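You operate a simulated robot arm through the tools that you are given. There is no shell and no other tool. Be economical: measure what you need, move in short steps, check, and stop when the job is done.

Carry out the task below with a simulated two-armed robot. There is one attempt and no reset: what you move stays moved.

TASK
Count the chips on the white table, then put as many of the pans from the white table on the shelf of the mixer bench.

The check looks at the end state, three seconds after you hand in, the way a careful person would. Anything else that was tipped, shoved, dropped, spilled or broken makes it a failure.

THE ROBOT
Two 7-joint arms with two-finger parallel grippers on one trunk, on a base that drives. Base frame: it is fixed to the floor where the robot stands at the start and does not move with it; the origin is under the middle of the robot, x ahead of it, y to its left, z up. Lengths are in mm, angles in rad, forces in N, time in s.
The left shoulder is at the start at [70, 163, 835], the right one opposite. With the tool pointing down near the work surface each hand reaches from about 240 to 840 mm from the robot's upright axis, wherever it stands, measured 20 degrees to its own side. Places, roughly: shelf of the mixer bench [600, 1800, 300]. Payload 3.43 kg a hand.
The TCP of each hand is the grasp point between the finger pads, 34 mm short of the fingertips. In the tool frame z runs along the fingers and y along their closing line. Largest opening 128 mm; finger width 24, thickness 12; the body of the gripper, 48 by 130 mm, starts 96 mm behind the TCP.
Orientation is that of the tool frame in the base frame, as [roll, pitch, yaw] about the fixed x, y, z axes, in that order (R = Rz(yaw) Ry(pitch) Rx(roll)). With the fingers straight down and closing along the base's y, the tool's x points along the base's -x, its y along +y and its z along -z.

THE INTERFACE
- The arms move only by the tool nudge_tool. It takes "left_series", "right_series" or both (then of equal length, played together; a hand with none holds still); each is one flat list of numbers, 7 for each row, row after row: the shift along the tool's x, y, z in mm, then the turn, a rotation vector about the tool's x, y, z in degrees, then the closure in counts, from 0 (fully open) to 255 (shut). In form: [x, y, z, rx, ry, rz, jaw, x, y, z, rx, ry, rz, jaw, ...]. A call has 1 to 20 rows; each row is the pose to reach, as a shift and turn from the pose commanded when the call began, along the tool's axes at that moment. Each row takes 0.2 s and may step no farther than 50 mm and 0.15 rad from the row before; otherwise, or with a gripper value out of range, the whole call is refused. A pose out of reach is approached as far as the arm can. The call stops where the force on the tool passes 40 N (or 10 N more than at its start, if that is more) or the arm is blocked; 0.2 s more then pass. Each finger travels about 153 mm/s and halts on what it meets, pressing with about 21 N; the grip force reading is that of the motor and also rises with nothing between the fingers. The clock runs only during rows and for 0.2 s after the last one: add rows that repeat a pose to give the fingers time. The reply holds the time, the measured pose of the TCP, the force on the tool along the base axes, the opening and the grip force, in the units named above and with some noise, with the torque about the TCP (base axes, N m) and any sound that the robot's microphone picked up.
- Cameras (640 x 400 px; columns grow to the right, rows downward): "scene" is now at [133.9, -31.2, 1077.3]; the picture's right is [-0.35, -0.94, 0.00], its down [-0.42, 0.16, -0.90] and it looks along [0.84, -0.31, -0.45] (base axes); focal length 214 px, centre (320, 200). "left" rides on the left gripper at [76, 11, -160] in its tool frame; the picture's right is [-0.15, 0.99, 0.00], its down [-0.88, -0.13, -0.46] and it looks along [-0.45, -0.07, 0.89] (tool axes); focal length 234 px, centre (320, 200). "right" rides on the right gripper at [76, -11, -160] in its tool frame; the picture's right is [0.15, 0.99, 0.00], its down [-0.88, 0.13, -0.46] and it looks along [-0.45, 0.07, 0.89] (tool axes); focal length 234 px, centre (320, 200). There is no depth. A picture from a camera that has moved, and an enlarged one, comes with that camera's place and axes in the base frame and with its lens.
- get_image(camera): a new picture of that camera. No time passes.
- move_column(by): slides the trunk up (or, below 0, down) by that many mm; the arms and the scene camera ride with it, the base frame stays. It gives what a move gives, with no picture.
- steer(legs): drives the robot by 1 to 6 legs, each [ahead, left, turn to the left] in mm, mm and rad, along the robot's own axes; the way and the turn of a leg run together, so that a leg with both is an arc; at most 1500 mm and 3.142 rad a leg. The arms and the cameras ride along, it lands a little off, and it stops where it bumps. It gives what a move gives.
- turn_head(pan, tilt): turns the head with the scene camera to pan (to the left, within 1.501 rad either way) and tilt (down, from -0.506 to 1.204), counted from straight ahead of the robot. It gives what a move gives.
- inspect(camera, box): a new picture of the part [left, top, right, bottom] of that camera's present view, enlarged. No time passes.
- hand_in(): hands the job in; it is judged then, once.

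Work in short steps. Places have to be worked out from the pictures, the camera data and where the tool is seen: move nearer, look again, correct. Check each grasp and each placing, and mend what went wrong. You have 120 turns and 88 pictures in all, those below and enlarged ones among them. Open the grippers and draw the arms clear of the work before you hand the job in, unless the task says otherwise; then end with one line.

The tools are called after ">>>" as name(argument=value, ...) on one line, values as JSON. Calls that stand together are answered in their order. nudge_tool: Moves the arms, as the interface text tells. Its arguments: {"type":"object","properties":{"left_series":{"type":"array"},"right_series":{"type":"array"}},"required":[]} The other tools are called the same way: move_column (by) slides the trunk up or down; steer (legs) drives the base; turn_head (pan, tilt) turns the head that bears the scene camera; get_image (camera) takes a picture; inspect (camera, box) takes an enlarged picture of a part of a camera's view; hand_in () hands the job in.

At the start:

```text
time: 0.0
left_tcp_pos: [712.4, 116.8, 986.8]
left_tool_rot: [-3.141, 0.0, 3.141]
left_ft_force: [0.9, -0.5, 0.3]
left_wrist_torque: [-0.02, -0.03, 0.02]
left_gripper_width: 128.0
left_finger_force: 0.1
right_tcp_pos: [643.3, -326.5, 1062.0]
right_tool_rot: [-3.14, -0.001, -3.142]
right_ft_force: [0.5, -0.4, -0.7]
right_wrist_torque: [0.03, 0.01, -0.04]
right_gripper_width: 128.3
right_finger_force: 0.0
trunk travel left (down, up): [-315.0, 625.0]
robot x, y, heading: [-0.6, -2.8, -0.0]
head pan, tilt: [-0.356, 0.463]
```

scene: 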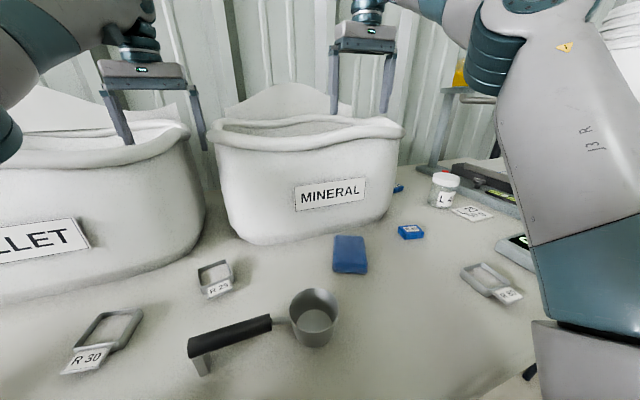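
right: 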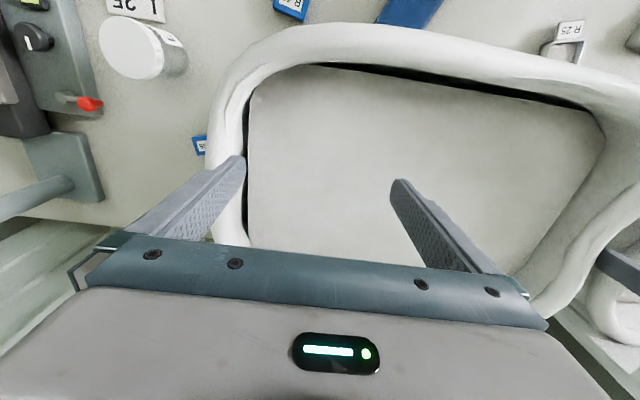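
left: 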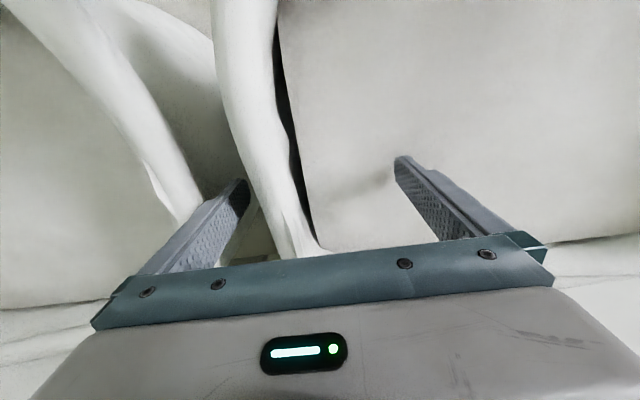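

The pictures show the work bench with labelled tubs and a scoop; I need to find the white table, chips and pans. I turn the head to look left first.

>>> turn_head(pan=1.2, tilt=0.45)

>>> get_image(camera="scene")

>>> turn_head(pan=-1.3, tilt=0.45)

>>> get_image(camera="scene")

```text
time: 1.6
left_tcp_pos: [712.2, 116.4, 985.1]
left_tool_rot: [-3.14, 0.001, 3.142]
left_ft_force: [-0.3, -0.3, -0.2]
left_wrist_torque: [0.01, 0.02, 0.02]
left_gripper_width: 128.0
left_finger_force: 0.1
right_tcp_pos: [644.8, -325.7, 1061.9]
right_tool_rot: [3.141, 0.001, -3.141]
right_ft_force: [-0.1, -1.0, 0.8]
right_wrist_torque: [-0.02, -0.03, 0.01]
right_gripper_width: 127.8
right_finger_force: 0.0
trunk travel left (down, up): [-315.0, 625.0]
robot x, y, heading: [3.9, -3.2, 0.001]
head pan, tilt: [1.201, 0.45]
```

```text
84 pictures are left
camera scene: at [81.2, 86.4, 1078.5], right [0.93, -0.36, 0.0], down [-0.16, -0.41, -0.9], along [0.33, 0.84, -0.44], focal length 214 px, centre (320, 200)
```

scene: 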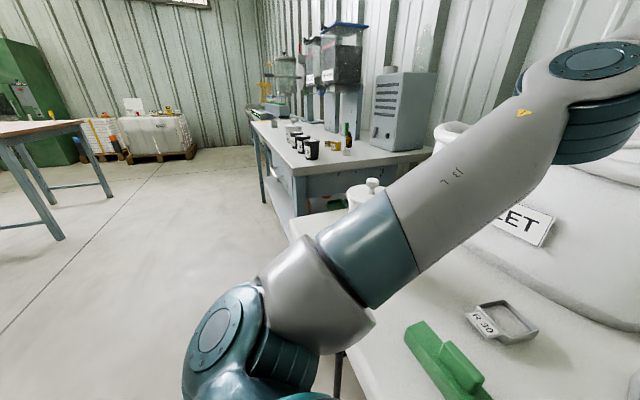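

```text
time: 3.9
left_tcp_pos: [712.4, 117.2, 987.0]
left_tool_rot: [3.14, -0.001, 3.141]
left_ft_force: [1.0, 0.8, 0.1]
left_wrist_torque: [0.01, -0.01, 0.0]
left_gripper_width: 128.2
left_finger_force: 0.1
right_tcp_pos: [643.8, -325.9, 1061.9]
right_tool_rot: [-3.141, -0.001, 3.141]
right_ft_force: [0.8, -0.3, -0.9]
right_wrist_torque: [0.02, -0.01, -0.03]
right_gripper_width: 127.7
right_finger_force: 0.1
trunk travel left (down, up): [-315.0, 625.0]
robot x, y, heading: [2.8, 0.0, -0.003]
head pan, tilt: [-1.3, 0.45]
```

```text
83 pictures are left
camera scene: at [72.5, -87.8, 1078.4], right [-0.96, -0.27, 0.0], down [-0.12, 0.42, -0.9], along [0.24, -0.87, -0.44], focal length 214 px, centre (320, 200)
```

scene: 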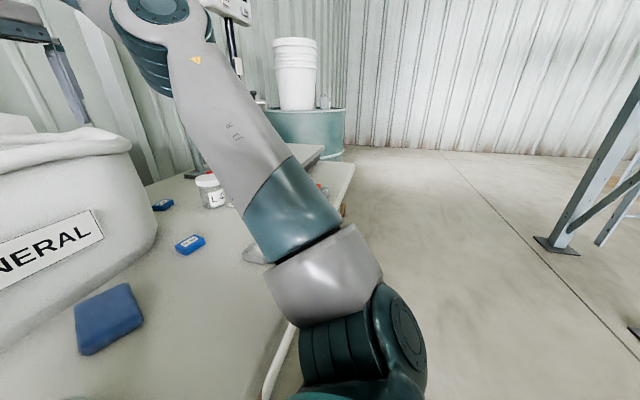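

I inspect the table in front in detail.

>>> turn_head(pan=-0.3, tilt=0.9)

>>> get_image(camera="scene")

>>> turn_head(pan=0.5, tilt=0.8)

>>> get_image(camera="scene")

>>> turn_head(pan=1.5, tilt=0.2)

>>> get_image(camera="scene")

```text
time: 5.2
left_tcp_pos: [712.2, 116.4, 985.3]
left_tool_rot: [-3.141, 0.002, -3.14]
left_ft_force: [-0.5, -0.4, -0.5]
left_wrist_torque: [-0.02, 0.0, -0.01]
left_gripper_width: 128.2
left_finger_force: 0.0
right_tcp_pos: [644.2, -327.0, 1061.8]
right_tool_rot: [-3.14, 0.0, -3.141]
right_ft_force: [-0.3, 0.3, 0.7]
right_wrist_torque: [0.0, -0.03, 0.01]
right_gripper_width: 128.0
right_finger_force: 0.0
trunk travel left (down, up): [-315.0, 625.0]
robot x, y, heading: [-0.8, -0.2, -0.004]
head pan, tilt: [-0.3, 0.901]
```

```text
82 pictures are left
camera scene: at [120.0, -21.6, 1040.1], right [-0.3, -0.95, 0.0], down [-0.75, 0.23, -0.62], along [0.59, -0.18, -0.78], focal length 214 px, centre (320, 200)
```

scene: 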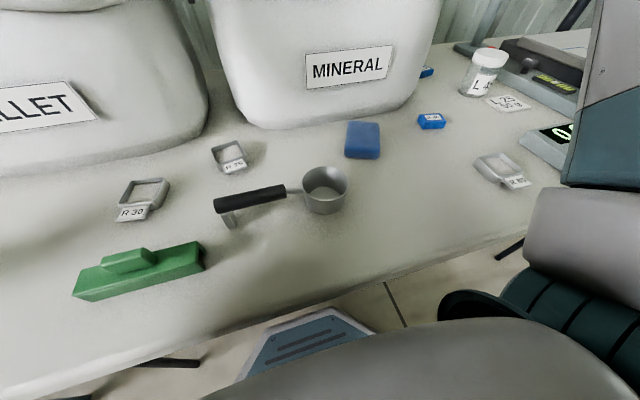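

```text
time: 6.3
left_tcp_pos: [712.8, 116.7, 986.8]
left_tool_rot: [3.142, 0.0, 3.141]
left_ft_force: [-0.3, -1.3, 0.0]
left_wrist_torque: [0.0, -0.01, 0.03]
left_gripper_width: 128.1
left_finger_force: 0.1
right_tcp_pos: [643.9, -326.2, 1061.2]
right_tool_rot: [3.141, 0.0, -3.141]
right_ft_force: [0.2, 0.9, -0.6]
right_wrist_torque: [-0.03, 0.0, -0.01]
right_gripper_width: 128.2
right_finger_force: 0.1
trunk travel left (down, up): [-315.0, 625.0]
robot x, y, heading: [1.3, 0.4, 0.002]
head pan, tilt: [0.499, 0.799]
```

```text
81 pictures are left
camera scene: at [118.8, 39.3, 1048.0], right [0.48, -0.88, 0.0], down [-0.63, -0.34, -0.7], along [0.61, 0.33, -0.72], focal length 214 px, centre (320, 200)
```

scene: 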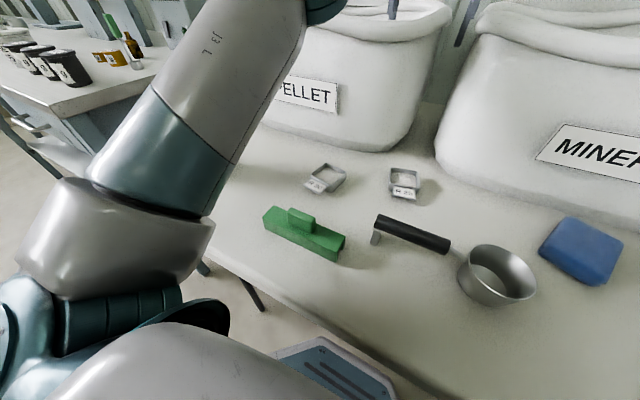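

```text
time: 7.6
left_tcp_pos: [711.7, 116.7, 985.2]
left_tool_rot: [3.141, 0.0, -3.141]
left_ft_force: [0.4, 0.9, 0.1]
left_wrist_torque: [-0.01, 0.0, -0.04]
left_gripper_width: 127.9
left_finger_force: 0.1
right_tcp_pos: [644.1, -326.8, 1061.8]
right_tool_rot: [-3.141, 0.0, 3.142]
right_ft_force: [-1.6, -0.1, 1.1]
right_wrist_torque: [0.0, -0.02, 0.0]
right_gripper_width: 127.8
right_finger_force: 0.0
trunk travel left (down, up): [-315.0, 625.0]
robot x, y, heading: [-0.5, 1.1, 0.002]
head pan, tilt: [1.499, 0.201]
```

```text
80 pictures are left
camera scene: at [54.7, 93.7, 1101.6], right [1.0, -0.07, 0.0], down [-0.01, -0.2, -0.98], along [0.07, 0.98, -0.2], focal length 214 px, centre (320, 200)
```

scene: 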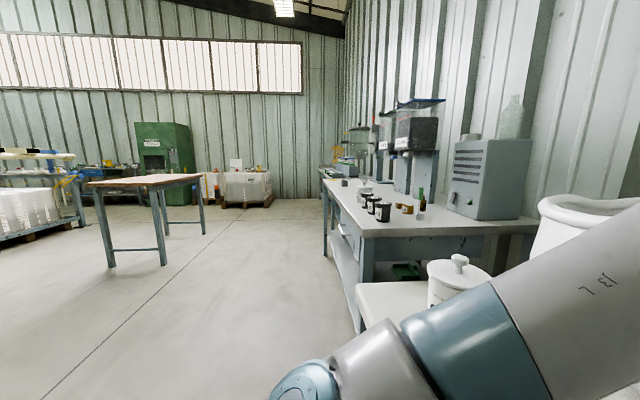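

I see labelled small frames, blue blocks, a scoop, a green block. I zoom in to identify what are chips and what are pans.

>>> turn_head(pan=-0.45, tilt=0.65)

>>> inspect(camera="scene", box=[320, 100, 560, 250])

>>> inspect(camera="scene", box=[60, 180, 380, 380])

>>> inspect(camera="right", box=[0, 0, 240, 150])

```text
time: 9.5
left_tcp_pos: [711.0, 116.5, 986.1]
left_tool_rot: [-3.141, -0.001, 3.14]
left_ft_force: [0.2, -0.7, 0.2]
left_wrist_torque: [0.0, 0.01, 0.02]
left_gripper_width: 128.2
left_finger_force: 0.2
right_tcp_pos: [643.8, -326.2, 1062.1]
right_tool_rot: [3.141, 0.0, 3.141]
right_ft_force: [-0.2, -1.3, 0.1]
right_wrist_torque: [0.01, 0.0, -0.01]
right_gripper_width: 128.3
right_finger_force: 0.1
trunk travel left (down, up): [-315.0, 625.0]
robot x, y, heading: [2.0, 2.0, 0.003]
head pan, tilt: [-0.45, 0.649]
```

```text
2.67 times, centred on (440, 175) of scene
camera zoom: at [126.1, -37.0, 1060.6], right [-0.43, -0.9, 0.0], down [-0.54, 0.26, -0.8], along [0.72, -0.35, -0.6], focal length 572 px, centre (0, 267)
```

zoom: 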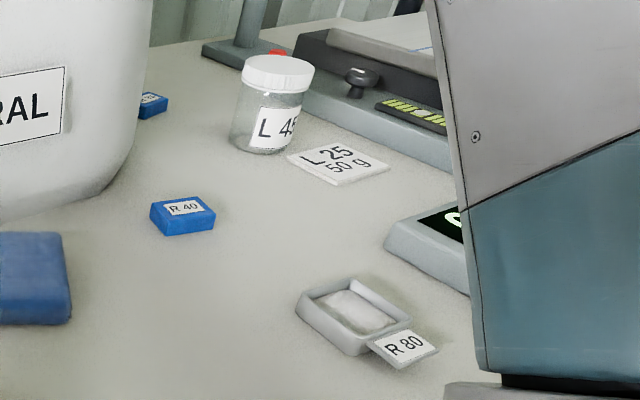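

```text
2.00 times, centred on (220, 280) of scene
camera zoom: at [126.1, -37.0, 1060.6], right [-0.43, -0.9, 0.0], down [-0.54, 0.26, -0.8], along [0.72, -0.35, -0.6], focal length 429 px, centre (520, 40)
```

zoom: 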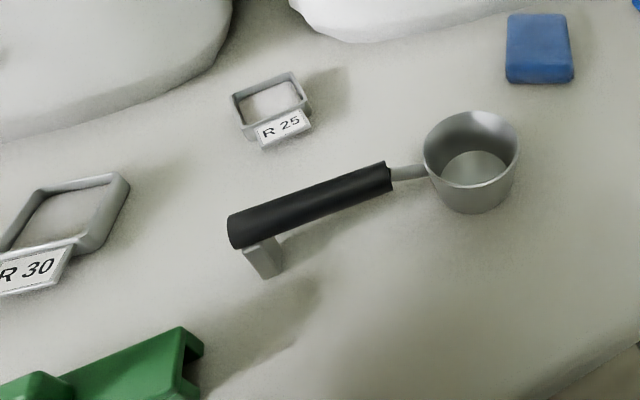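

```text
2.67 times, centred on (120, 75) of right
camera zoom: at [568.6, -337.9, 1221.4], right [-0.15, 0.99, 0.0], down [0.88, 0.13, 0.46], along [0.45, 0.07, -0.89], focal length 624 px, centre (853, 533)
```

zoom: 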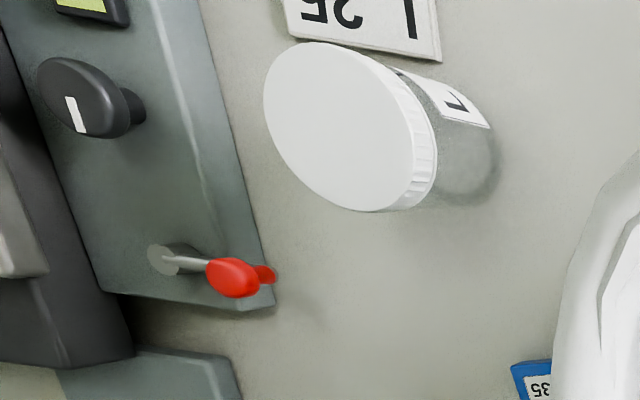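

This bench has sample trays, but I want to see the rest of the room for a "white table". I raise the trunk so the hands clear the tubs, back off, and turn to look behind.

>>> move_column(by=120)

>>> steer(legs=[[-700, 0, 0]])

>>> turn_head(pan=-1.5, tilt=0.3)

>>> get_image(camera="scene")

>>> turn_head(pan=0.0, tilt=0.4)

>>> get_image(camera="scene")

```text
time: 11.0
left_tcp_pos: [712.6, 115.4, 1106.0]
left_tool_rot: [3.141, -0.001, -3.141]
left_ft_force: [0.0, -0.1, -0.2]
left_wrist_torque: [-0.02, 0.01, -0.02]
left_gripper_width: 128.2
left_finger_force: 0.0
right_tcp_pos: [643.4, -326.1, 1181.8]
right_tool_rot: [3.141, 0.0, 3.141]
right_ft_force: [-0.3, -0.3, 0.0]
right_wrist_torque: [-0.03, 0.02, -0.01]
right_gripper_width: 127.9
right_finger_force: 0.1
trunk travel left (down, up): [-435.0, 505.0]
robot x, y, heading: [3.8, 0.1, -0.001]
head pan, tilt: [-0.45, 0.649]
```

```text
time: 14.9
left_tcp_pos: [-2.9, 104.6, 1105.8]
left_tool_rot: [-3.14, 0.0, 3.109]
left_ft_force: [1.3, 0.9, 0.1]
left_wrist_torque: [0.0, -0.05, -0.03]
left_gripper_width: 127.9
left_finger_force: 0.1
right_tcp_pos: [-85.6, -335.1, 1182.7]
right_tool_rot: [-3.14, 0.0, 3.107]
right_ft_force: [-1.1, -0.1, -0.4]
right_wrist_torque: [0.03, -0.03, 0.0]
right_gripper_width: 127.9
right_finger_force: 0.1
trunk travel left (down, up): [-435.0, 505.0]
robot x, y, heading: [-714.8, 12.7, -0.035]
head pan, tilt: [-0.45, 0.649]
```

```text
time: 16.2
left_tcp_pos: [-2.2, 105.1, 1106.0]
left_tool_rot: [3.141, 0.0, 3.109]
left_ft_force: [0.9, 0.3, 0.3]
left_wrist_torque: [0.04, -0.03, -0.05]
left_gripper_width: 128.2
left_finger_force: 0.0
right_tcp_pos: [-86.4, -334.8, 1180.9]
right_tool_rot: [3.141, 0.001, 3.108]
right_ft_force: [0.5, 0.0, 0.3]
right_wrist_torque: [0.03, -0.04, 0.0]
right_gripper_width: 128.0
right_finger_force: 0.0
trunk travel left (down, up): [-435.0, 505.0]
robot x, y, heading: [-716.1, 12.9, -0.035]
head pan, tilt: [-1.499, 0.3]
```

```text
76 pictures are left
camera scene: at [-667.0, -81.9, 1212.4], right [-1.0, -0.04, 0.0], down [-0.01, 0.3, -0.96], along [0.04, -0.95, -0.3], focal length 214 px, centre (320, 200)
```

scene: 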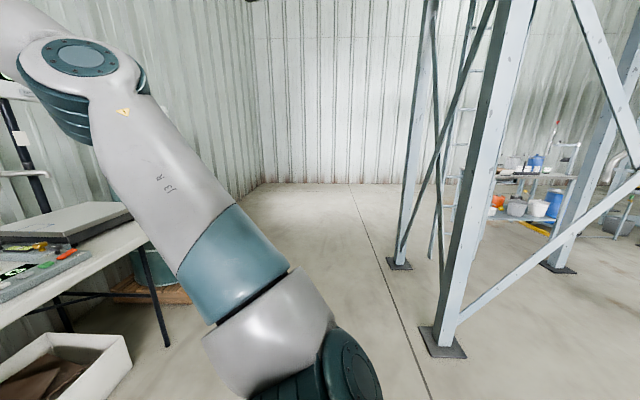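

```text
time: 17.8
left_tcp_pos: [-2.0, 104.3, 1106.5]
left_tool_rot: [3.14, -0.001, 3.108]
left_ft_force: [0.3, 0.3, 0.1]
left_wrist_torque: [-0.01, -0.01, 0.03]
left_gripper_width: 128.0
left_finger_force: 0.0
right_tcp_pos: [-86.2, -334.8, 1182.0]
right_tool_rot: [3.14, 0.0, 3.106]
right_ft_force: [-0.3, -0.1, 0.3]
right_wrist_torque: [0.04, 0.0, -0.01]
right_gripper_width: 128.2
right_finger_force: 0.0
trunk travel left (down, up): [-435.0, 505.0]
robot x, y, heading: [-715.5, 13.3, -0.032]
head pan, tilt: [0.0, 0.4]
```

```text
75 pictures are left
camera scene: at [-578.0, 8.1, 1203.1], right [-0.04, -1.0, 0.0], down [-0.39, 0.01, -0.92], along [0.92, -0.03, -0.39], focal length 214 px, centre (320, 200)
```

scene: 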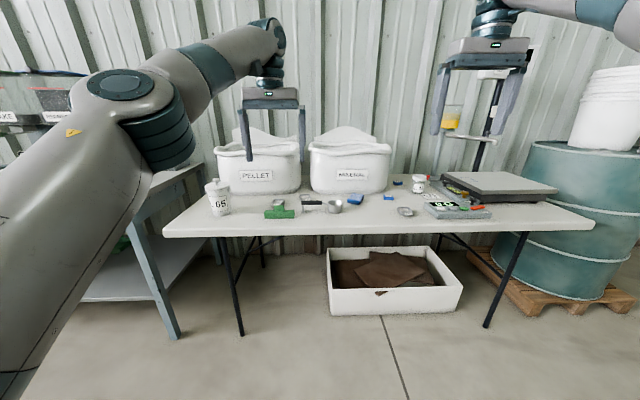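

The front table is the white folding table. I zoom over its whole top.

>>> inspect(camera="scene", box=[160, 150, 380, 250])

>>> inspect(camera="scene", box=[360, 150, 580, 250])

>>> steer(legs=[[0, 0, -1.5]])

>>> get_image(camera="scene")

>>> turn_head(pan=-1.5, tilt=0.3)

>>> get_image(camera="scene")

```text
2.91 times, centred on (270, 200) of scene
camera zoom: at [-578.0, 8.1, 1203.1], right [-0.04, -1.0, 0.0], down [-0.39, 0.01, -0.92], along [0.92, -0.03, -0.39], focal length 624 px, centre (466, 200)
```

zoom: 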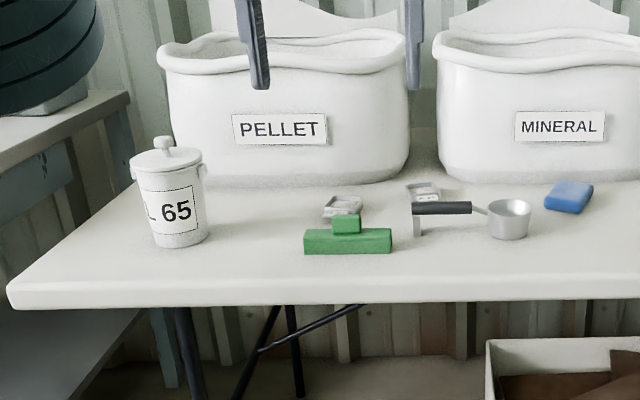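

```text
2.91 times, centred on (470, 200) of scene
camera zoom: at [-578.0, 8.1, 1203.1], right [-0.04, -1.0, 0.0], down [-0.39, 0.01, -0.92], along [0.92, -0.03, -0.39], focal length 624 px, centre (-116, 200)
```

zoom: 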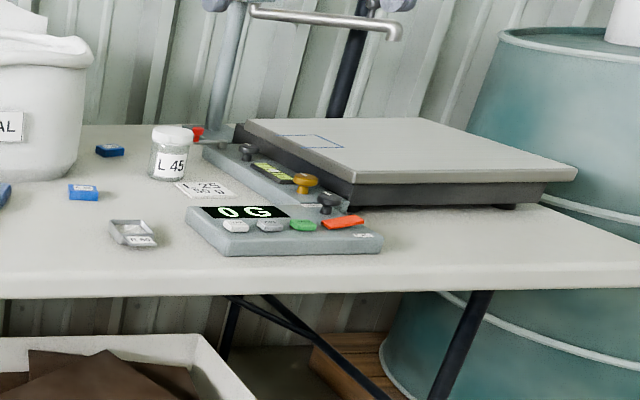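

```text
time: 21.9
left_tcp_pos: [-593.8, -698.1, 1106.7]
left_tool_rot: [-3.141, 0.0, 1.58]
left_ft_force: [1.0, -0.7, -0.1]
left_wrist_torque: [0.02, 0.0, 0.02]
left_gripper_width: 128.0
left_finger_force: 0.1
right_tcp_pos: [-1037.5, -635.1, 1182.3]
right_tool_rot: [3.141, 0.0, 1.581]
right_ft_force: [0.0, 0.4, 0.0]
right_wrist_torque: [-0.03, -0.04, 0.01]
right_gripper_width: 128.1
right_finger_force: 0.0
trunk travel left (down, up): [-435.0, 505.0]
robot x, y, heading: [-718.1, 14.5, -1.559]
head pan, tilt: [0.0, 0.4]
```

```text
72 pictures are left
camera scene: at [-719.7, -129.7, 1203.1], right [-1.0, -0.01, 0.0], down [0.0, 0.39, -0.92], along [0.01, -0.92, -0.39], focal length 214 px, centre (320, 200)
```

scene: 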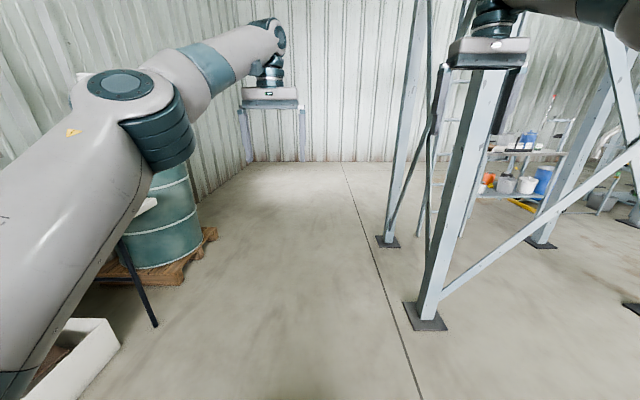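

```text
time: 23.5
left_tcp_pos: [-594.7, -698.0, 1105.7]
left_tool_rot: [-3.141, 0.0, 1.58]
left_ft_force: [0.0, -0.8, 1.4]
left_wrist_torque: [0.0, -0.02, 0.0]
left_gripper_width: 128.0
left_finger_force: 0.1
right_tcp_pos: [-1038.2, -636.1, 1182.0]
right_tool_rot: [3.141, 0.001, 1.581]
right_ft_force: [0.4, 0.9, -0.6]
right_wrist_torque: [0.02, 0.01, 0.05]
right_gripper_width: 127.9
right_finger_force: 0.0
trunk travel left (down, up): [-435.0, 505.0]
robot x, y, heading: [-718.7, 12.3, -1.559]
head pan, tilt: [-1.499, 0.3]
```

```text
71 pictures are left
camera scene: at [-813.5, -44.9, 1212.4], right [-0.08, 1.0, 0.0], down [0.29, 0.02, -0.96], along [-0.95, -0.08, -0.3], focal length 214 px, centre (320, 200)
```

scene: 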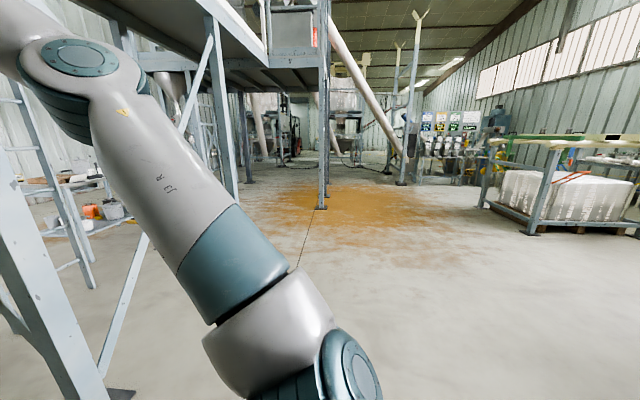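

The folding table is the white table. Before grasping I'll look at the mixer bench shelf: turn back to heading 0 and slide left, then look.

>>> steer(legs=[[0, 0, 1.559], [0, 1400, 0]])

>>> turn_head(pan=-0.1, tilt=0.45)

>>> get_image(camera="scene")

```text
time: 34.5
left_tcp_pos: [-25.6, 1562.9, 1105.8]
left_tool_rot: [3.141, -0.001, -3.131]
left_ft_force: [0.0, -0.4, -0.2]
left_wrist_torque: [0.0, -0.03, -0.02]
left_gripper_width: 128.3
left_finger_force: 0.1
right_tcp_pos: [-90.1, 1118.9, 1181.4]
right_tool_rot: [3.141, 0.001, -3.133]
right_ft_force: [0.8, 0.1, 0.2]
right_wrist_torque: [0.02, -0.01, 0.04]
right_gripper_width: 127.8
right_finger_force: 0.0
trunk travel left (down, up): [-435.0, 505.0]
robot x, y, heading: [-737.8, 1439.5, 0.005]
head pan, tilt: [-1.499, 0.3]
```

```text
time: 36.0
left_tcp_pos: [-24.2, 1562.4, 1106.2]
left_tool_rot: [-3.142, 0.001, -3.131]
left_ft_force: [-0.4, -1.2, -0.2]
left_wrist_torque: [0.01, 0.04, 0.05]
left_gripper_width: 127.9
left_finger_force: 0.3
right_tcp_pos: [-90.3, 1119.6, 1181.1]
right_tool_rot: [-3.141, 0.002, -3.132]
right_ft_force: [-0.3, 0.3, -0.4]
right_wrist_torque: [-0.01, -0.01, -0.01]
right_gripper_width: 128.0
right_finger_force: 0.1
trunk travel left (down, up): [-435.0, 505.0]
robot x, y, heading: [-737.2, 1439.3, 0.011]
head pan, tilt: [-0.099, 0.45]
```

```text
70 pictures are left
camera scene: at [-597.6, 1432.3, 1198.4], right [-0.09, -1.0, 0.0], down [-0.43, 0.04, -0.9], along [0.9, -0.08, -0.44], focal length 214 px, centre (320, 200)
```

scene: 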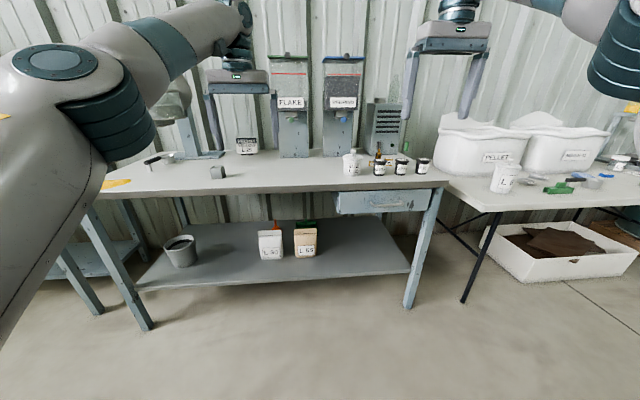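

The shelf is clear at front around y 1250–1500 (front edge x≈270, z≈300). I go back to the white table to count chips, including behind the tubs.

>>> steer(legs=[[0, -1450, 0], [700, 0, 0]])

>>> turn_head(pan=0.0, tilt=0.75)

>>> get_image(camera="scene")

>>> get_image(camera="right")

>>> get_image(camera="left")

```text
time: 46.4
left_tcp_pos: [687.4, 151.3, 1105.5]
left_tool_rot: [3.14, -0.001, 3.136]
left_ft_force: [0.5, 0.8, 0.6]
left_wrist_torque: [0.02, 0.0, -0.01]
left_gripper_width: 128.1
left_finger_force: 0.0
right_tcp_pos: [617.5, -291.7, 1182.0]
right_tool_rot: [3.141, -0.001, 3.136]
right_ft_force: [-0.5, 0.1, 0.2]
right_wrist_torque: [0.02, 0.02, 0.0]
right_gripper_width: 128.1
right_finger_force: 0.1
trunk travel left (down, up): [-435.0, 505.0]
robot x, y, heading: [-24.7, 35.8, -0.005]
head pan, tilt: [-0.099, 0.45]
```

```text
time: 47.2
left_tcp_pos: [687.3, 152.5, 1106.4]
left_tool_rot: [-3.141, 0.001, 3.138]
left_ft_force: [0.2, -0.3, -0.5]
left_wrist_torque: [0.01, 0.06, -0.04]
left_gripper_width: 128.1
left_finger_force: 0.0
right_tcp_pos: [616.0, -289.9, 1182.2]
right_tool_rot: [3.141, 0.0, 3.136]
right_ft_force: [0.2, -0.3, -0.1]
right_wrist_torque: [0.02, 0.0, -0.01]
right_gripper_width: 127.9
right_finger_force: 0.1
trunk travel left (down, up): [-435.0, 505.0]
robot x, y, heading: [-28.2, 37.0, -0.006]
head pan, tilt: [0.0, 0.75]
```

```text
69 pictures are left
camera scene: at [105.3, 39.3, 1172.1], right [-0.01, -1.0, 0.0], down [-0.68, 0.0, -0.73], along [0.73, 0.0, -0.68], focal length 214 px, centre (320, 200)
```

scene: 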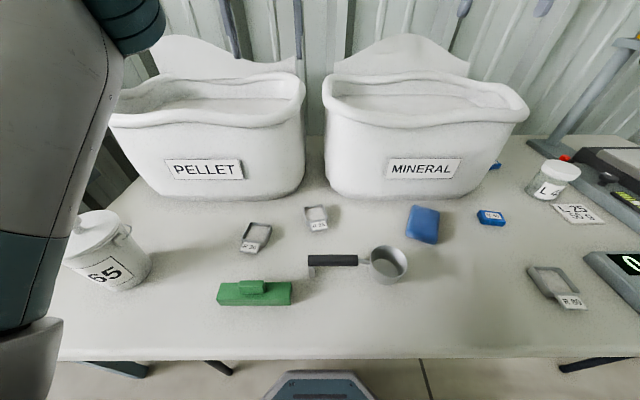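

```text
68 pictures are left
camera right: at [541.1, -301.9, 1341.5], right [-0.14, 0.99, 0.0], down [0.88, 0.13, 0.46], along [0.45, 0.06, -0.89], focal length 234 px, centre (320, 200)
```

right: 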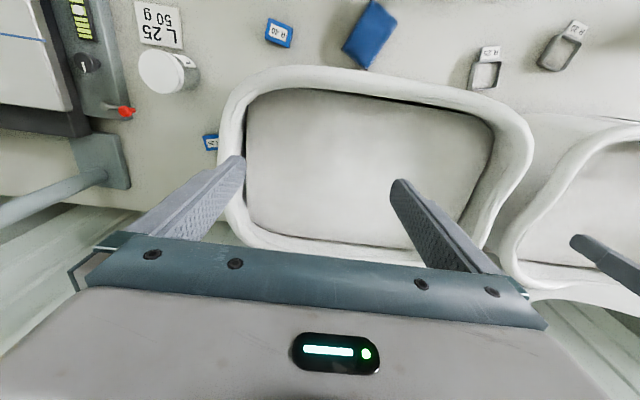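

```text
67 pictures are left
camera left: at [611.6, 163.7, 1265.7], right [0.15, 0.99, 0.0], down [0.88, -0.14, 0.46], along [0.45, -0.07, -0.89], focal length 234 px, centre (320, 200)
```

left: 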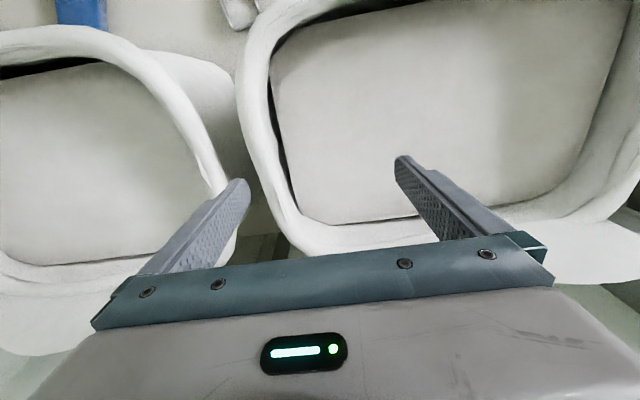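

Candidates: blue labelled chips R 40 and R 35, a bigger unlabelled blue block. I zoom to decide.

>>> inspect(camera="scene", box=[390, 130, 630, 280])

>>> inspect(camera="scene", box=[200, 180, 440, 330])

>>> inspect(camera="right", box=[180, 0, 420, 150])

```text
2.67 times, centred on (510, 205) of scene
camera zoom: at [105.3, 39.3, 1172.1], right [-0.01, -1.0, 0.0], down [-0.68, 0.0, -0.73], along [0.73, 0.0, -0.68], focal length 572 px, centre (-187, 187)
```

zoom: 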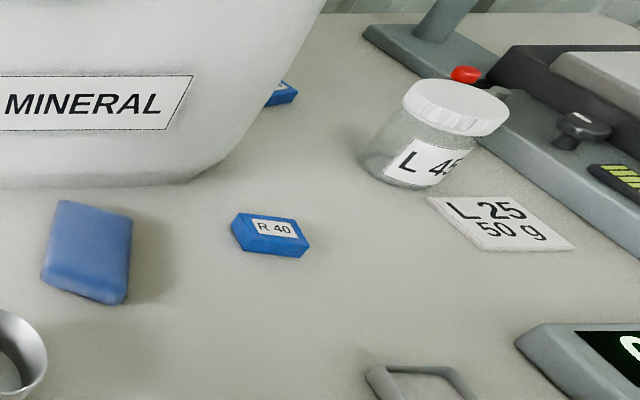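

```text
2.67 times, centred on (320, 255) of scene
camera zoom: at [105.3, 39.3, 1172.1], right [-0.01, -1.0, 0.0], down [-0.68, 0.0, -0.73], along [0.73, 0.0, -0.68], focal length 572 px, centre (320, 53)
```

zoom: 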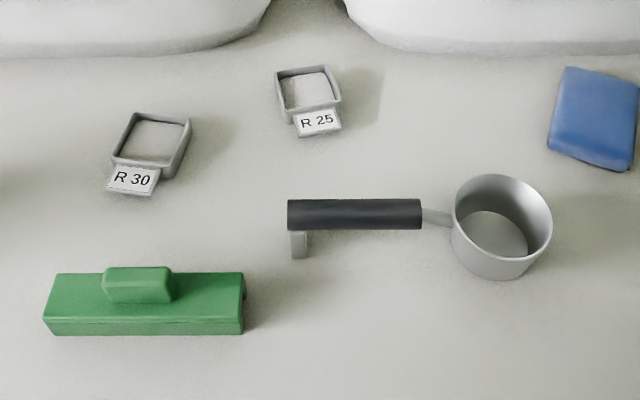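

```text
2.67 times, centred on (300, 75) of right
camera zoom: at [541.1, -301.9, 1341.5], right [-0.14, 0.99, 0.0], down [0.88, 0.13, 0.46], along [0.45, 0.06, -0.89], focal length 624 px, centre (373, 533)
```

zoom: 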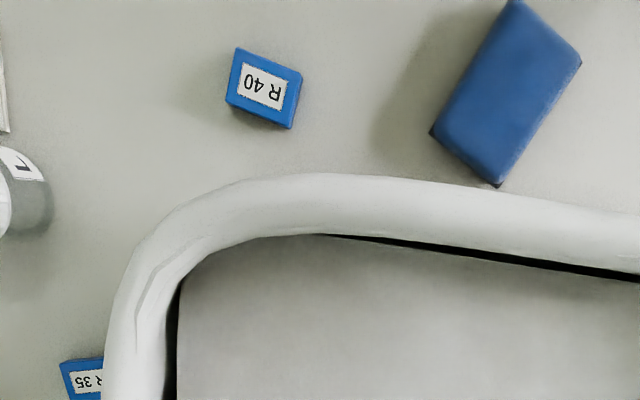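

The big block is rounded and unlabelled – a sponge, it seems; R 40 and R 35 are the chips so far. I check hidden places: move left hand over the left part of the table and the right hand back out toward the right/back.

>>> nudge_tool(left_series=[25, 45, 0, 0, 0, 0, 0, 50, 90, 0, 0, 0, 0, 0, 75, 135, 0, 0, 0, 0, 0, 100, 180, 0, 0, 0, 0, 0, 125, 225, 0, 0, 0, 0, 0, 150, 270, 0, 0, 0, 0, 0, 175, 315, 0, 0, 0, 0, 0, 200, 350, 0, 0, 0, 0, 0], right_series=[0, -30, -15, 0, 0, 0, 0, 0, -60, -30, 0, 0, 0, 0, 0, -90, -45, 0, 0, 0, 0, 0, -120, -60, 0, 0, 0, 0, 0, -150, -75, 0, 0, 0, 0, 0, -180, -90, 0, 0, 0, 0, 0, -210, -105, 0, 0, 0, 0, 0, -240, -120, 0, 0, 0, 0])

>>> get_image(camera="left")

>>> get_image(camera="right")

```text
refused: row 1 steps farther than a row can; nothing moved
```

```text
63 pictures are left
camera left: at [611.6, 163.7, 1265.7], right [0.15, 0.99, 0.0], down [0.88, -0.14, 0.46], along [0.45, -0.07, -0.89], focal length 234 px, centre (320, 200)
```

left: 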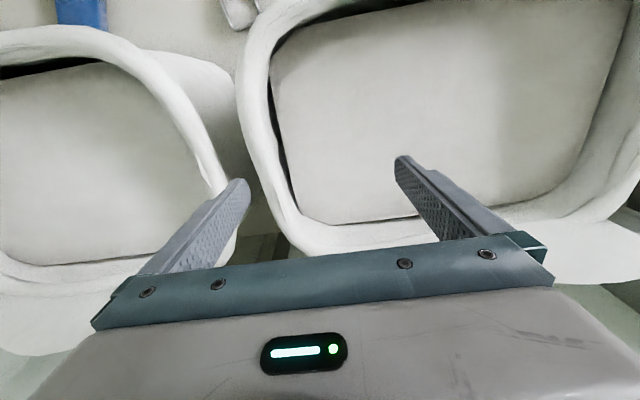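

```text
62 pictures are left
camera right: at [541.1, -301.9, 1341.5], right [-0.14, 0.99, 0.0], down [0.88, 0.13, 0.46], along [0.45, 0.06, -0.89], focal length 234 px, centre (320, 200)
```

right: 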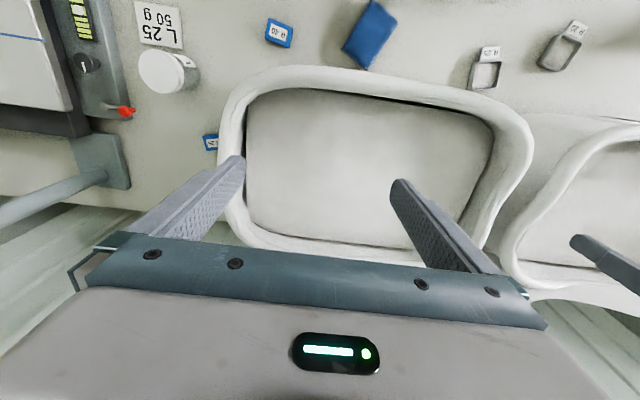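

Row step was slightly too long; I repeat with shorter ones.

>>> nudge_tool(left_series=[20, 35, 0, 0, 0, 0, 0, 40, 70, 0, 0, 0, 0, 0, 60, 105, 0, 0, 0, 0, 0, 80, 140, 0, 0, 0, 0, 0, 100, 175, 0, 0, 0, 0, 0, 120, 210, 0, 0, 0, 0, 0, 140, 245, 0, 0, 0, 0, 0, 160, 280, 0, 0, 0, 0, 0], right_series=[0, -30, -15, 0, 0, 0, 0, 0, -60, -30, 0, 0, 0, 0, 0, -90, -45, 0, 0, 0, 0, 0, -120, -60, 0, 0, 0, 0, 0, -150, -75, 0, 0, 0, 0, 0, -180, -90, 0, 0, 0, 0, 0, -210, -105, 0, 0, 0, 0, 0, -240, -120, 0, 0, 0, 0])

>>> get_image(camera="left")

>>> get_image(camera="right")

```text
time: 49.0
left_tcp_pos: [531.0, 435.8, 1103.2]
left_tool_rot: [-3.138, 0.0, 3.136]
left_ft_force: [-0.4, 0.7, -0.1]
left_wrist_torque: [-0.01, -0.01, 0.0]
left_gripper_width: 128.3
left_finger_force: 0.1
right_tcp_pos: [545.3, -416.0, 1181.7]
right_tool_rot: [-3.139, 0.004, 3.134]
right_ft_force: [-0.3, 0.7, 1.0]
right_wrist_torque: [0.03, -0.03, -0.03]
right_gripper_width: 127.9
right_finger_force: 0.1
right hand out of reach, approached as far as the arm can: row 1, 2, 3, 4, 5, 6, 7, 8
trunk travel left (down, up): [-435.0, 505.0]
robot x, y, heading: [-26.3, 36.9, -0.004]
head pan, tilt: [0.0, 0.75]
```

```text
61 pictures are left
camera left: at [453.7, 448.1, 1263.2], right [0.15, 0.99, 0.0], down [0.88, -0.13, 0.46], along [0.45, -0.07, -0.89], focal length 234 px, centre (320, 200)
```

left: 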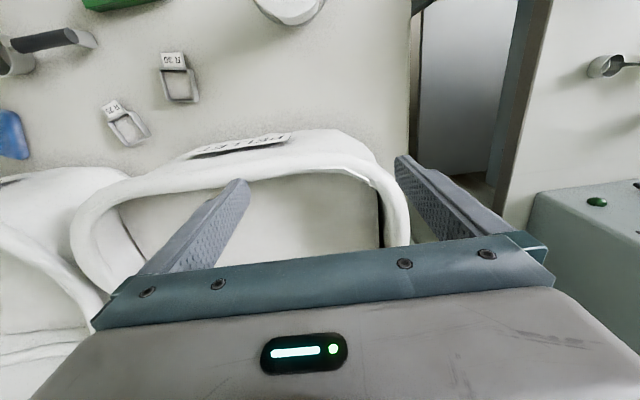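

```text
60 pictures are left
camera right: at [470.0, -426.8, 1341.5], right [-0.14, 0.99, 0.0], down [0.88, 0.12, 0.46], along [0.46, 0.06, -0.89], focal length 234 px, centre (320, 200)
```

right: 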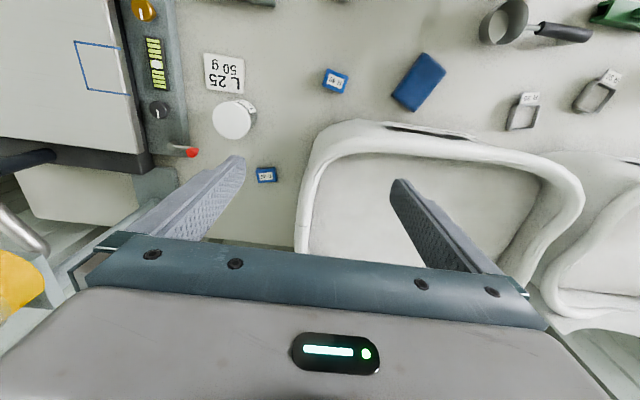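

Left side is clear of more chips. I check the right end around the scale.

>>> turn_head(pan=-0.75, tilt=0.6)

>>> get_image(camera="scene")

```text
time: 50.1
left_tcp_pos: [530.1, 434.9, 1102.9]
left_tool_rot: [-3.14, 0.0, 3.135]
left_ft_force: [-0.1, 0.2, -0.4]
left_wrist_torque: [0.02, -0.02, 0.02]
left_gripper_width: 128.1
left_finger_force: 0.1
right_tcp_pos: [547.9, -417.9, 1180.5]
right_tool_rot: [-3.141, 0.004, 3.134]
right_ft_force: [0.1, 0.2, -0.5]
right_wrist_torque: [0.05, 0.01, 0.02]
right_gripper_width: 128.0
right_finger_force: 0.1
trunk travel left (down, up): [-435.0, 505.0]
robot x, y, heading: [-25.9, 41.5, -0.005]
head pan, tilt: [-0.75, 0.6]
```

```text
59 pictures are left
camera scene: at [86.9, -20.9, 1184.9], right [-0.69, -0.73, 0.0], down [-0.41, 0.39, -0.82], along [0.6, -0.57, -0.57], focal length 214 px, centre (320, 200)
```

scene: 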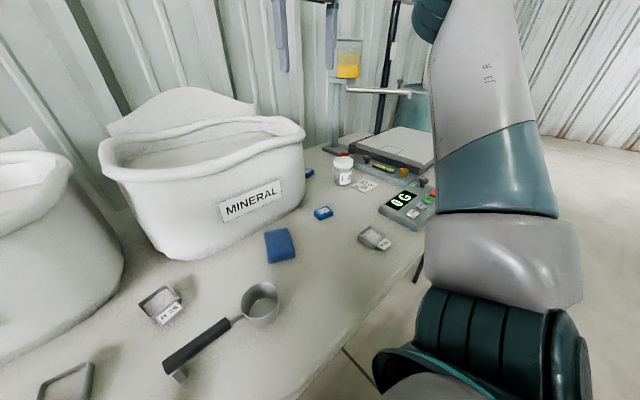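

To see behind the scale safely, I raise the trunk fully and look down over the table.

>>> move_column(by=480)

>>> turn_head(pan=-0.65, tilt=0.8)

>>> get_image(camera="scene")

>>> get_image(camera="right")

```text
refused: 480 is not a number from -400 to 400
```

```text
time: 50.9
left_tcp_pos: [531.7, 434.7, 1103.3]
left_tool_rot: [3.14, 0.001, 3.137]
left_ft_force: [0.0, 0.1, -0.5]
left_wrist_torque: [-0.01, 0.0, -0.01]
left_gripper_width: 127.8
left_finger_force: 0.2
right_tcp_pos: [547.1, -417.5, 1180.3]
right_tool_rot: [3.141, 0.004, 3.134]
right_ft_force: [0.1, -0.1, -0.5]
right_wrist_torque: [-0.02, 0.0, 0.02]
right_gripper_width: 127.9
right_finger_force: 0.1
trunk travel left (down, up): [-435.0, 505.0]
robot x, y, heading: [-27.7, 37.2, -0.005]
head pan, tilt: [-0.649, 0.799]
```

```text
58 pictures are left
camera scene: at [86.4, -9.3, 1168.1], right [-0.61, -0.79, 0.0], down [-0.57, 0.44, -0.7], along [0.55, -0.43, -0.72], focal length 214 px, centre (320, 200)
```

scene: 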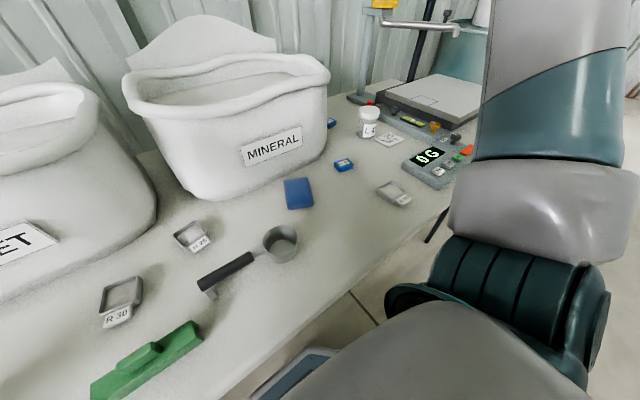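

```text
57 pictures are left
camera right: at [471.6, -428.5, 1340.2], right [-0.14, 0.99, 0.0], down [0.88, 0.12, 0.46], along [0.45, 0.06, -0.89], focal length 234 px, centre (320, 200)
```

right: 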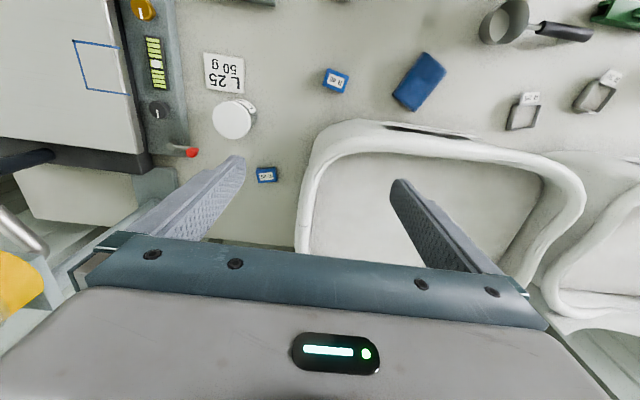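

The column accepts at most 400; I retry.

>>> move_column(by=400)

>>> get_image(camera="right")

>>> get_image(camera="scene")

```text
time: 54.7
left_tcp_pos: [531.5, 434.1, 1503.8]
left_tool_rot: [-3.141, -0.001, 3.137]
left_ft_force: [1.0, 0.1, 0.8]
left_wrist_torque: [-0.02, 0.01, 0.0]
left_gripper_width: 128.1
left_finger_force: 0.1
right_tcp_pos: [547.6, -417.0, 1580.1]
right_tool_rot: [-3.141, 0.003, 3.134]
right_ft_force: [0.0, 0.1, 0.0]
right_wrist_torque: [0.0, 0.03, 0.0]
right_gripper_width: 128.1
right_finger_force: 0.0
trunk travel left (down, up): [-835.0, 105.0]
robot x, y, heading: [-23.8, 38.2, -0.004]
head pan, tilt: [-0.649, 0.799]
```

```text
56 pictures are left
camera right: at [471.8, -428.5, 1740.1], right [-0.14, 0.99, 0.0], down [0.88, 0.12, 0.46], along [0.45, 0.06, -0.89], focal length 234 px, centre (320, 200)
```

right: 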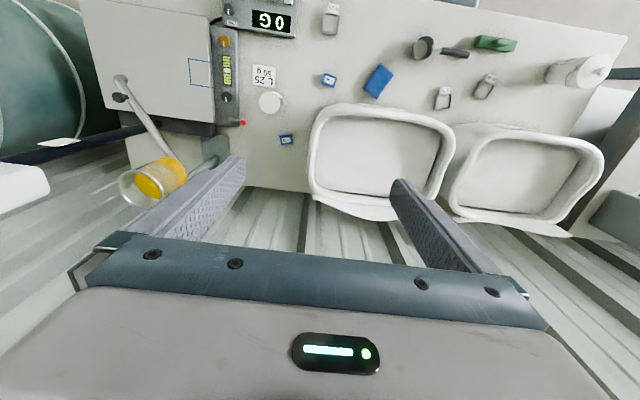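

```text
55 pictures are left
camera scene: at [86.6, -9.3, 1568.0], right [-0.61, -0.79, 0.0], down [-0.57, 0.44, -0.7], along [0.55, -0.42, -0.72], focal length 214 px, centre (320, 200)
```

scene: 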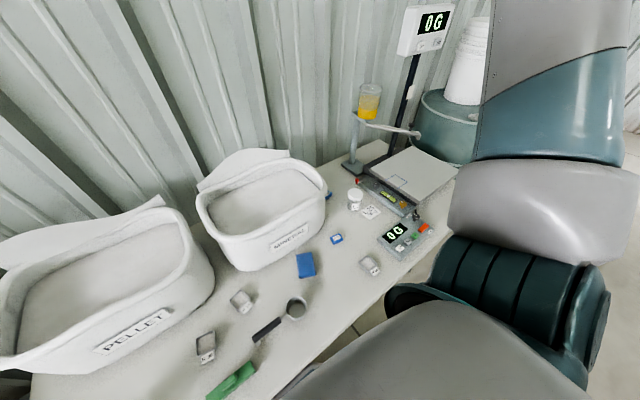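

Overview confirms: exactly two chips (R 40, R 35) and three pans (R 25, R 30, R 80). So two pans go to the shelf: R 30 with the left hand, R 25 with the right. I lower the trunk and bring the left hand over R 30.

>>> move_column(by=-400)

>>> nudge_tool(left_series=[48, 0, 0, 0, 0, 0, 0, 96, 0, 0, 0, 0, 0, 0, 144, 0, 0, 0, 0, 0, 0, 191, 0, 0, 0, 0, 0, 0, 191, -40, 24, 0, 0, 0, 0, 191, -80, 48, 0, 0, 0, 0, 191, -120, 72, 0, 0, 0, 0, 191, -160, 96, 0, 0, 0, 0, 191, -200, 120, 0, 0, 0, 0, 191, -240, 143, 0, 0, 0, 0])

>>> get_image(camera="left")

```text
time: 58.5
left_tcp_pos: [531.1, 433.1, 1104.2]
left_tool_rot: [-3.141, 0.0, 3.136]
left_ft_force: [-0.3, 0.3, 0.2]
left_wrist_torque: [0.0, 0.0, -0.01]
left_gripper_width: 128.1
left_finger_force: 0.1
right_tcp_pos: [547.2, -417.3, 1181.5]
right_tool_rot: [-3.141, 0.003, 3.134]
right_ft_force: [0.1, 0.2, 0.7]
right_wrist_torque: [-0.02, -0.05, -0.01]
right_gripper_width: 127.9
right_finger_force: 0.1
trunk travel left (down, up): [-435.0, 505.0]
robot x, y, heading: [-23.6, 38.9, -0.005]
head pan, tilt: [-0.649, 0.799]
```

```text
time: 60.7
left_tcp_pos: [339.4, 193.2, 964.0]
left_tool_rot: [3.141, 0.0, 3.137]
left_ft_force: [-0.1, 1.0, -0.4]
left_wrist_torque: [0.04, 0.03, -0.01]
left_gripper_width: 128.2
left_finger_force: 0.1
right_tcp_pos: [548.3, -418.4, 1179.4]
right_tool_rot: [-3.141, 0.002, 3.133]
right_ft_force: [0.3, -0.5, -1.4]
right_wrist_torque: [0.0, 0.06, 0.0]
right_gripper_width: 128.0
right_finger_force: 0.0
trunk travel left (down, up): [-435.0, 505.0]
robot x, y, heading: [-26.8, 39.4, -0.002]
head pan, tilt: [-0.649, 0.799]
```

```text
54 pictures are left
camera left: at [263.4, 206.9, 1121.8], right [0.15, 0.99, 0.0], down [0.88, -0.13, 0.46], along [0.45, -0.07, -0.89], focal length 234 px, centre (320, 200)
```

left: 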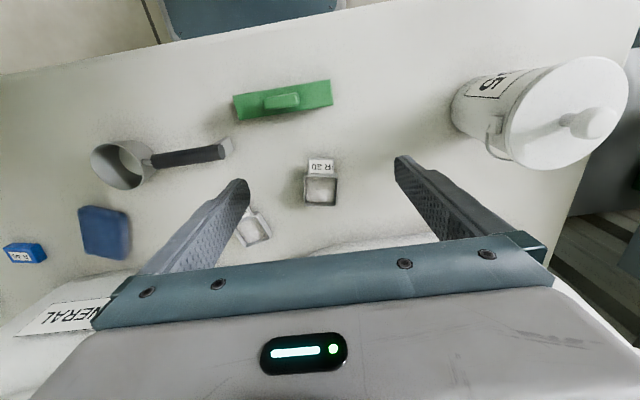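

I zoom on R 30 to get position and angle.

>>> inspect(camera="left", box=[240, 130, 400, 230])

>>> turn_head(pan=0.35, tilt=0.8)

>>> inspect(camera="scene", box=[200, 120, 440, 270])

```text
4.00 times, centred on (320, 180) of left
camera zoom: at [263.4, 206.9, 1121.8], right [0.15, 0.99, 0.0], down [0.88, -0.13, 0.46], along [0.45, -0.07, -0.89], focal length 937 px, centre (320, 280)
```

zoom: 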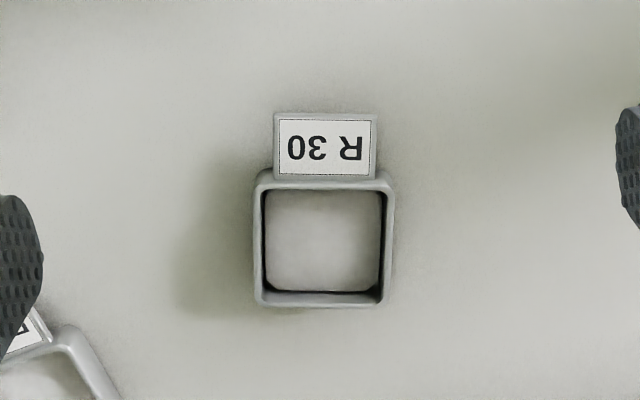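

```text
time: 62.0
left_tcp_pos: [338.1, 196.4, 963.2]
left_tool_rot: [-3.141, 0.0, 3.137]
left_ft_force: [0.2, 0.2, 0.1]
left_wrist_torque: [-0.08, 0.02, -0.02]
left_gripper_width: 128.2
left_finger_force: 0.1
right_tcp_pos: [547.2, -418.5, 1180.2]
right_tool_rot: [3.141, 0.004, 3.133]
right_ft_force: [1.0, 0.3, 0.1]
right_wrist_torque: [-0.01, 0.0, 0.02]
right_gripper_width: 127.9
right_finger_force: 0.0
trunk travel left (down, up): [-435.0, 505.0]
robot x, y, heading: [-29.6, 40.1, -0.003]
head pan, tilt: [0.351, 0.799]
```

```text
2.67 times, centred on (320, 195) of scene
camera zoom: at [98.5, 67.0, 1168.0], right [0.34, -0.94, 0.0], down [-0.68, -0.24, -0.7], along [0.66, 0.24, -0.72], focal length 572 px, centre (320, 213)
```

zoom: 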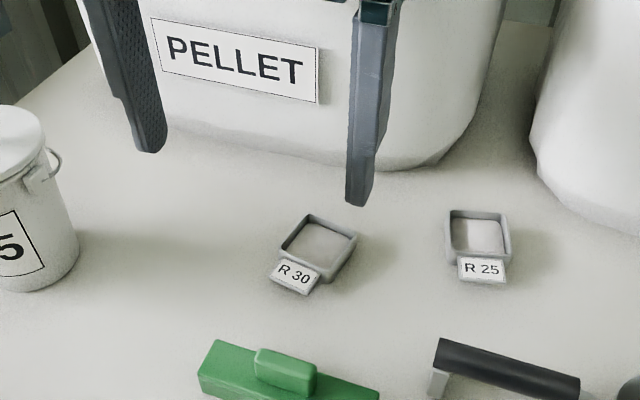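

R 30 is at about (421,183), ~56 mm wide, turned about −8.7°. I yaw the left tool to match and come closer, then tilt the fingers ~28° forward (useful for reaching under the bench).

>>> nudge_tool(left_series=[-15, -2, 15, 0, 0, 4.4, 0, -30, -4, 30, 0, 0, 8.7, 0, -30, -6, 45, 0, 0, 8.7, 0])

>>> nudge_tool(left_series=[0, 0, 0, 0, -7, 0, 0, 0, 0, 0, 0, -14, 0, 0, 0, 0, 0, 0, -21, 0, 0, 0, 0, 0, 0, -28, 0, 0, 0, 0, 0, 0, -28, 0, 0])

>>> get_image(camera="left")

```text
time: 62.8
left_tcp_pos: [368.5, 190.3, 915.7]
left_tool_rot: [-3.141, -0.001, 2.984]
left_ft_force: [0.5, 0.4, 0.1]
left_wrist_torque: [0.03, 0.02, 0.03]
left_gripper_width: 127.8
left_finger_force: 0.1
right_tcp_pos: [547.3, -417.3, 1180.1]
right_tool_rot: [3.141, 0.004, 3.136]
right_ft_force: [0.4, 0.5, -0.1]
right_wrist_torque: [-0.01, 0.04, 0.0]
right_gripper_width: 128.0
right_finger_force: 0.1
trunk travel left (down, up): [-435.0, 505.0]
robot x, y, heading: [-22.5, 40.6, -0.01]
head pan, tilt: [0.351, 0.799]
```

```text
time: 64.0
left_tcp_pos: [391.3, 179.3, 933.4]
left_tool_rot: [-3.141, 0.487, 2.987]
left_ft_force: [0.0, -0.1, -0.4]
left_wrist_torque: [0.01, -0.03, 0.02]
left_gripper_width: 127.9
left_finger_force: 0.0
left hand out of reach, approached as far as the arm can: row 4, 5
right_tcp_pos: [546.8, -417.2, 1181.1]
right_tool_rot: [3.14, 0.004, 3.134]
right_ft_force: [0.3, 0.6, 0.1]
right_wrist_torque: [-0.01, 0.01, 0.01]
right_gripper_width: 127.9
right_finger_force: 0.1
trunk travel left (down, up): [-435.0, 505.0]
robot x, y, heading: [-26.1, 39.1, -0.002]
head pan, tilt: [0.351, 0.799]
```

```text
51 pictures are left
camera left: at [253.4, 214.1, 1039.0], right [0.28, 0.96, 0.07], down [0.54, -0.22, 0.82], along [0.8, -0.19, -0.57], focal length 234 px, centre (320, 200)
```

left: 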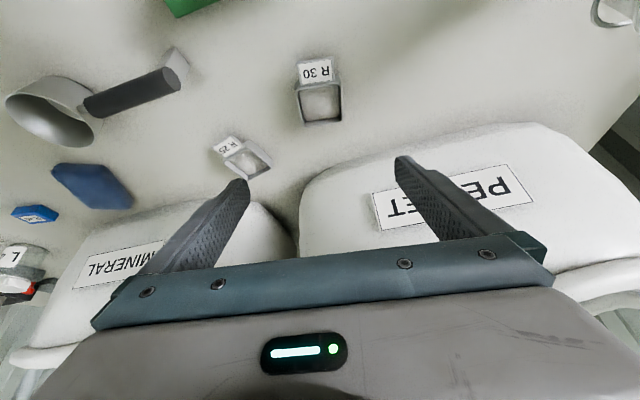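

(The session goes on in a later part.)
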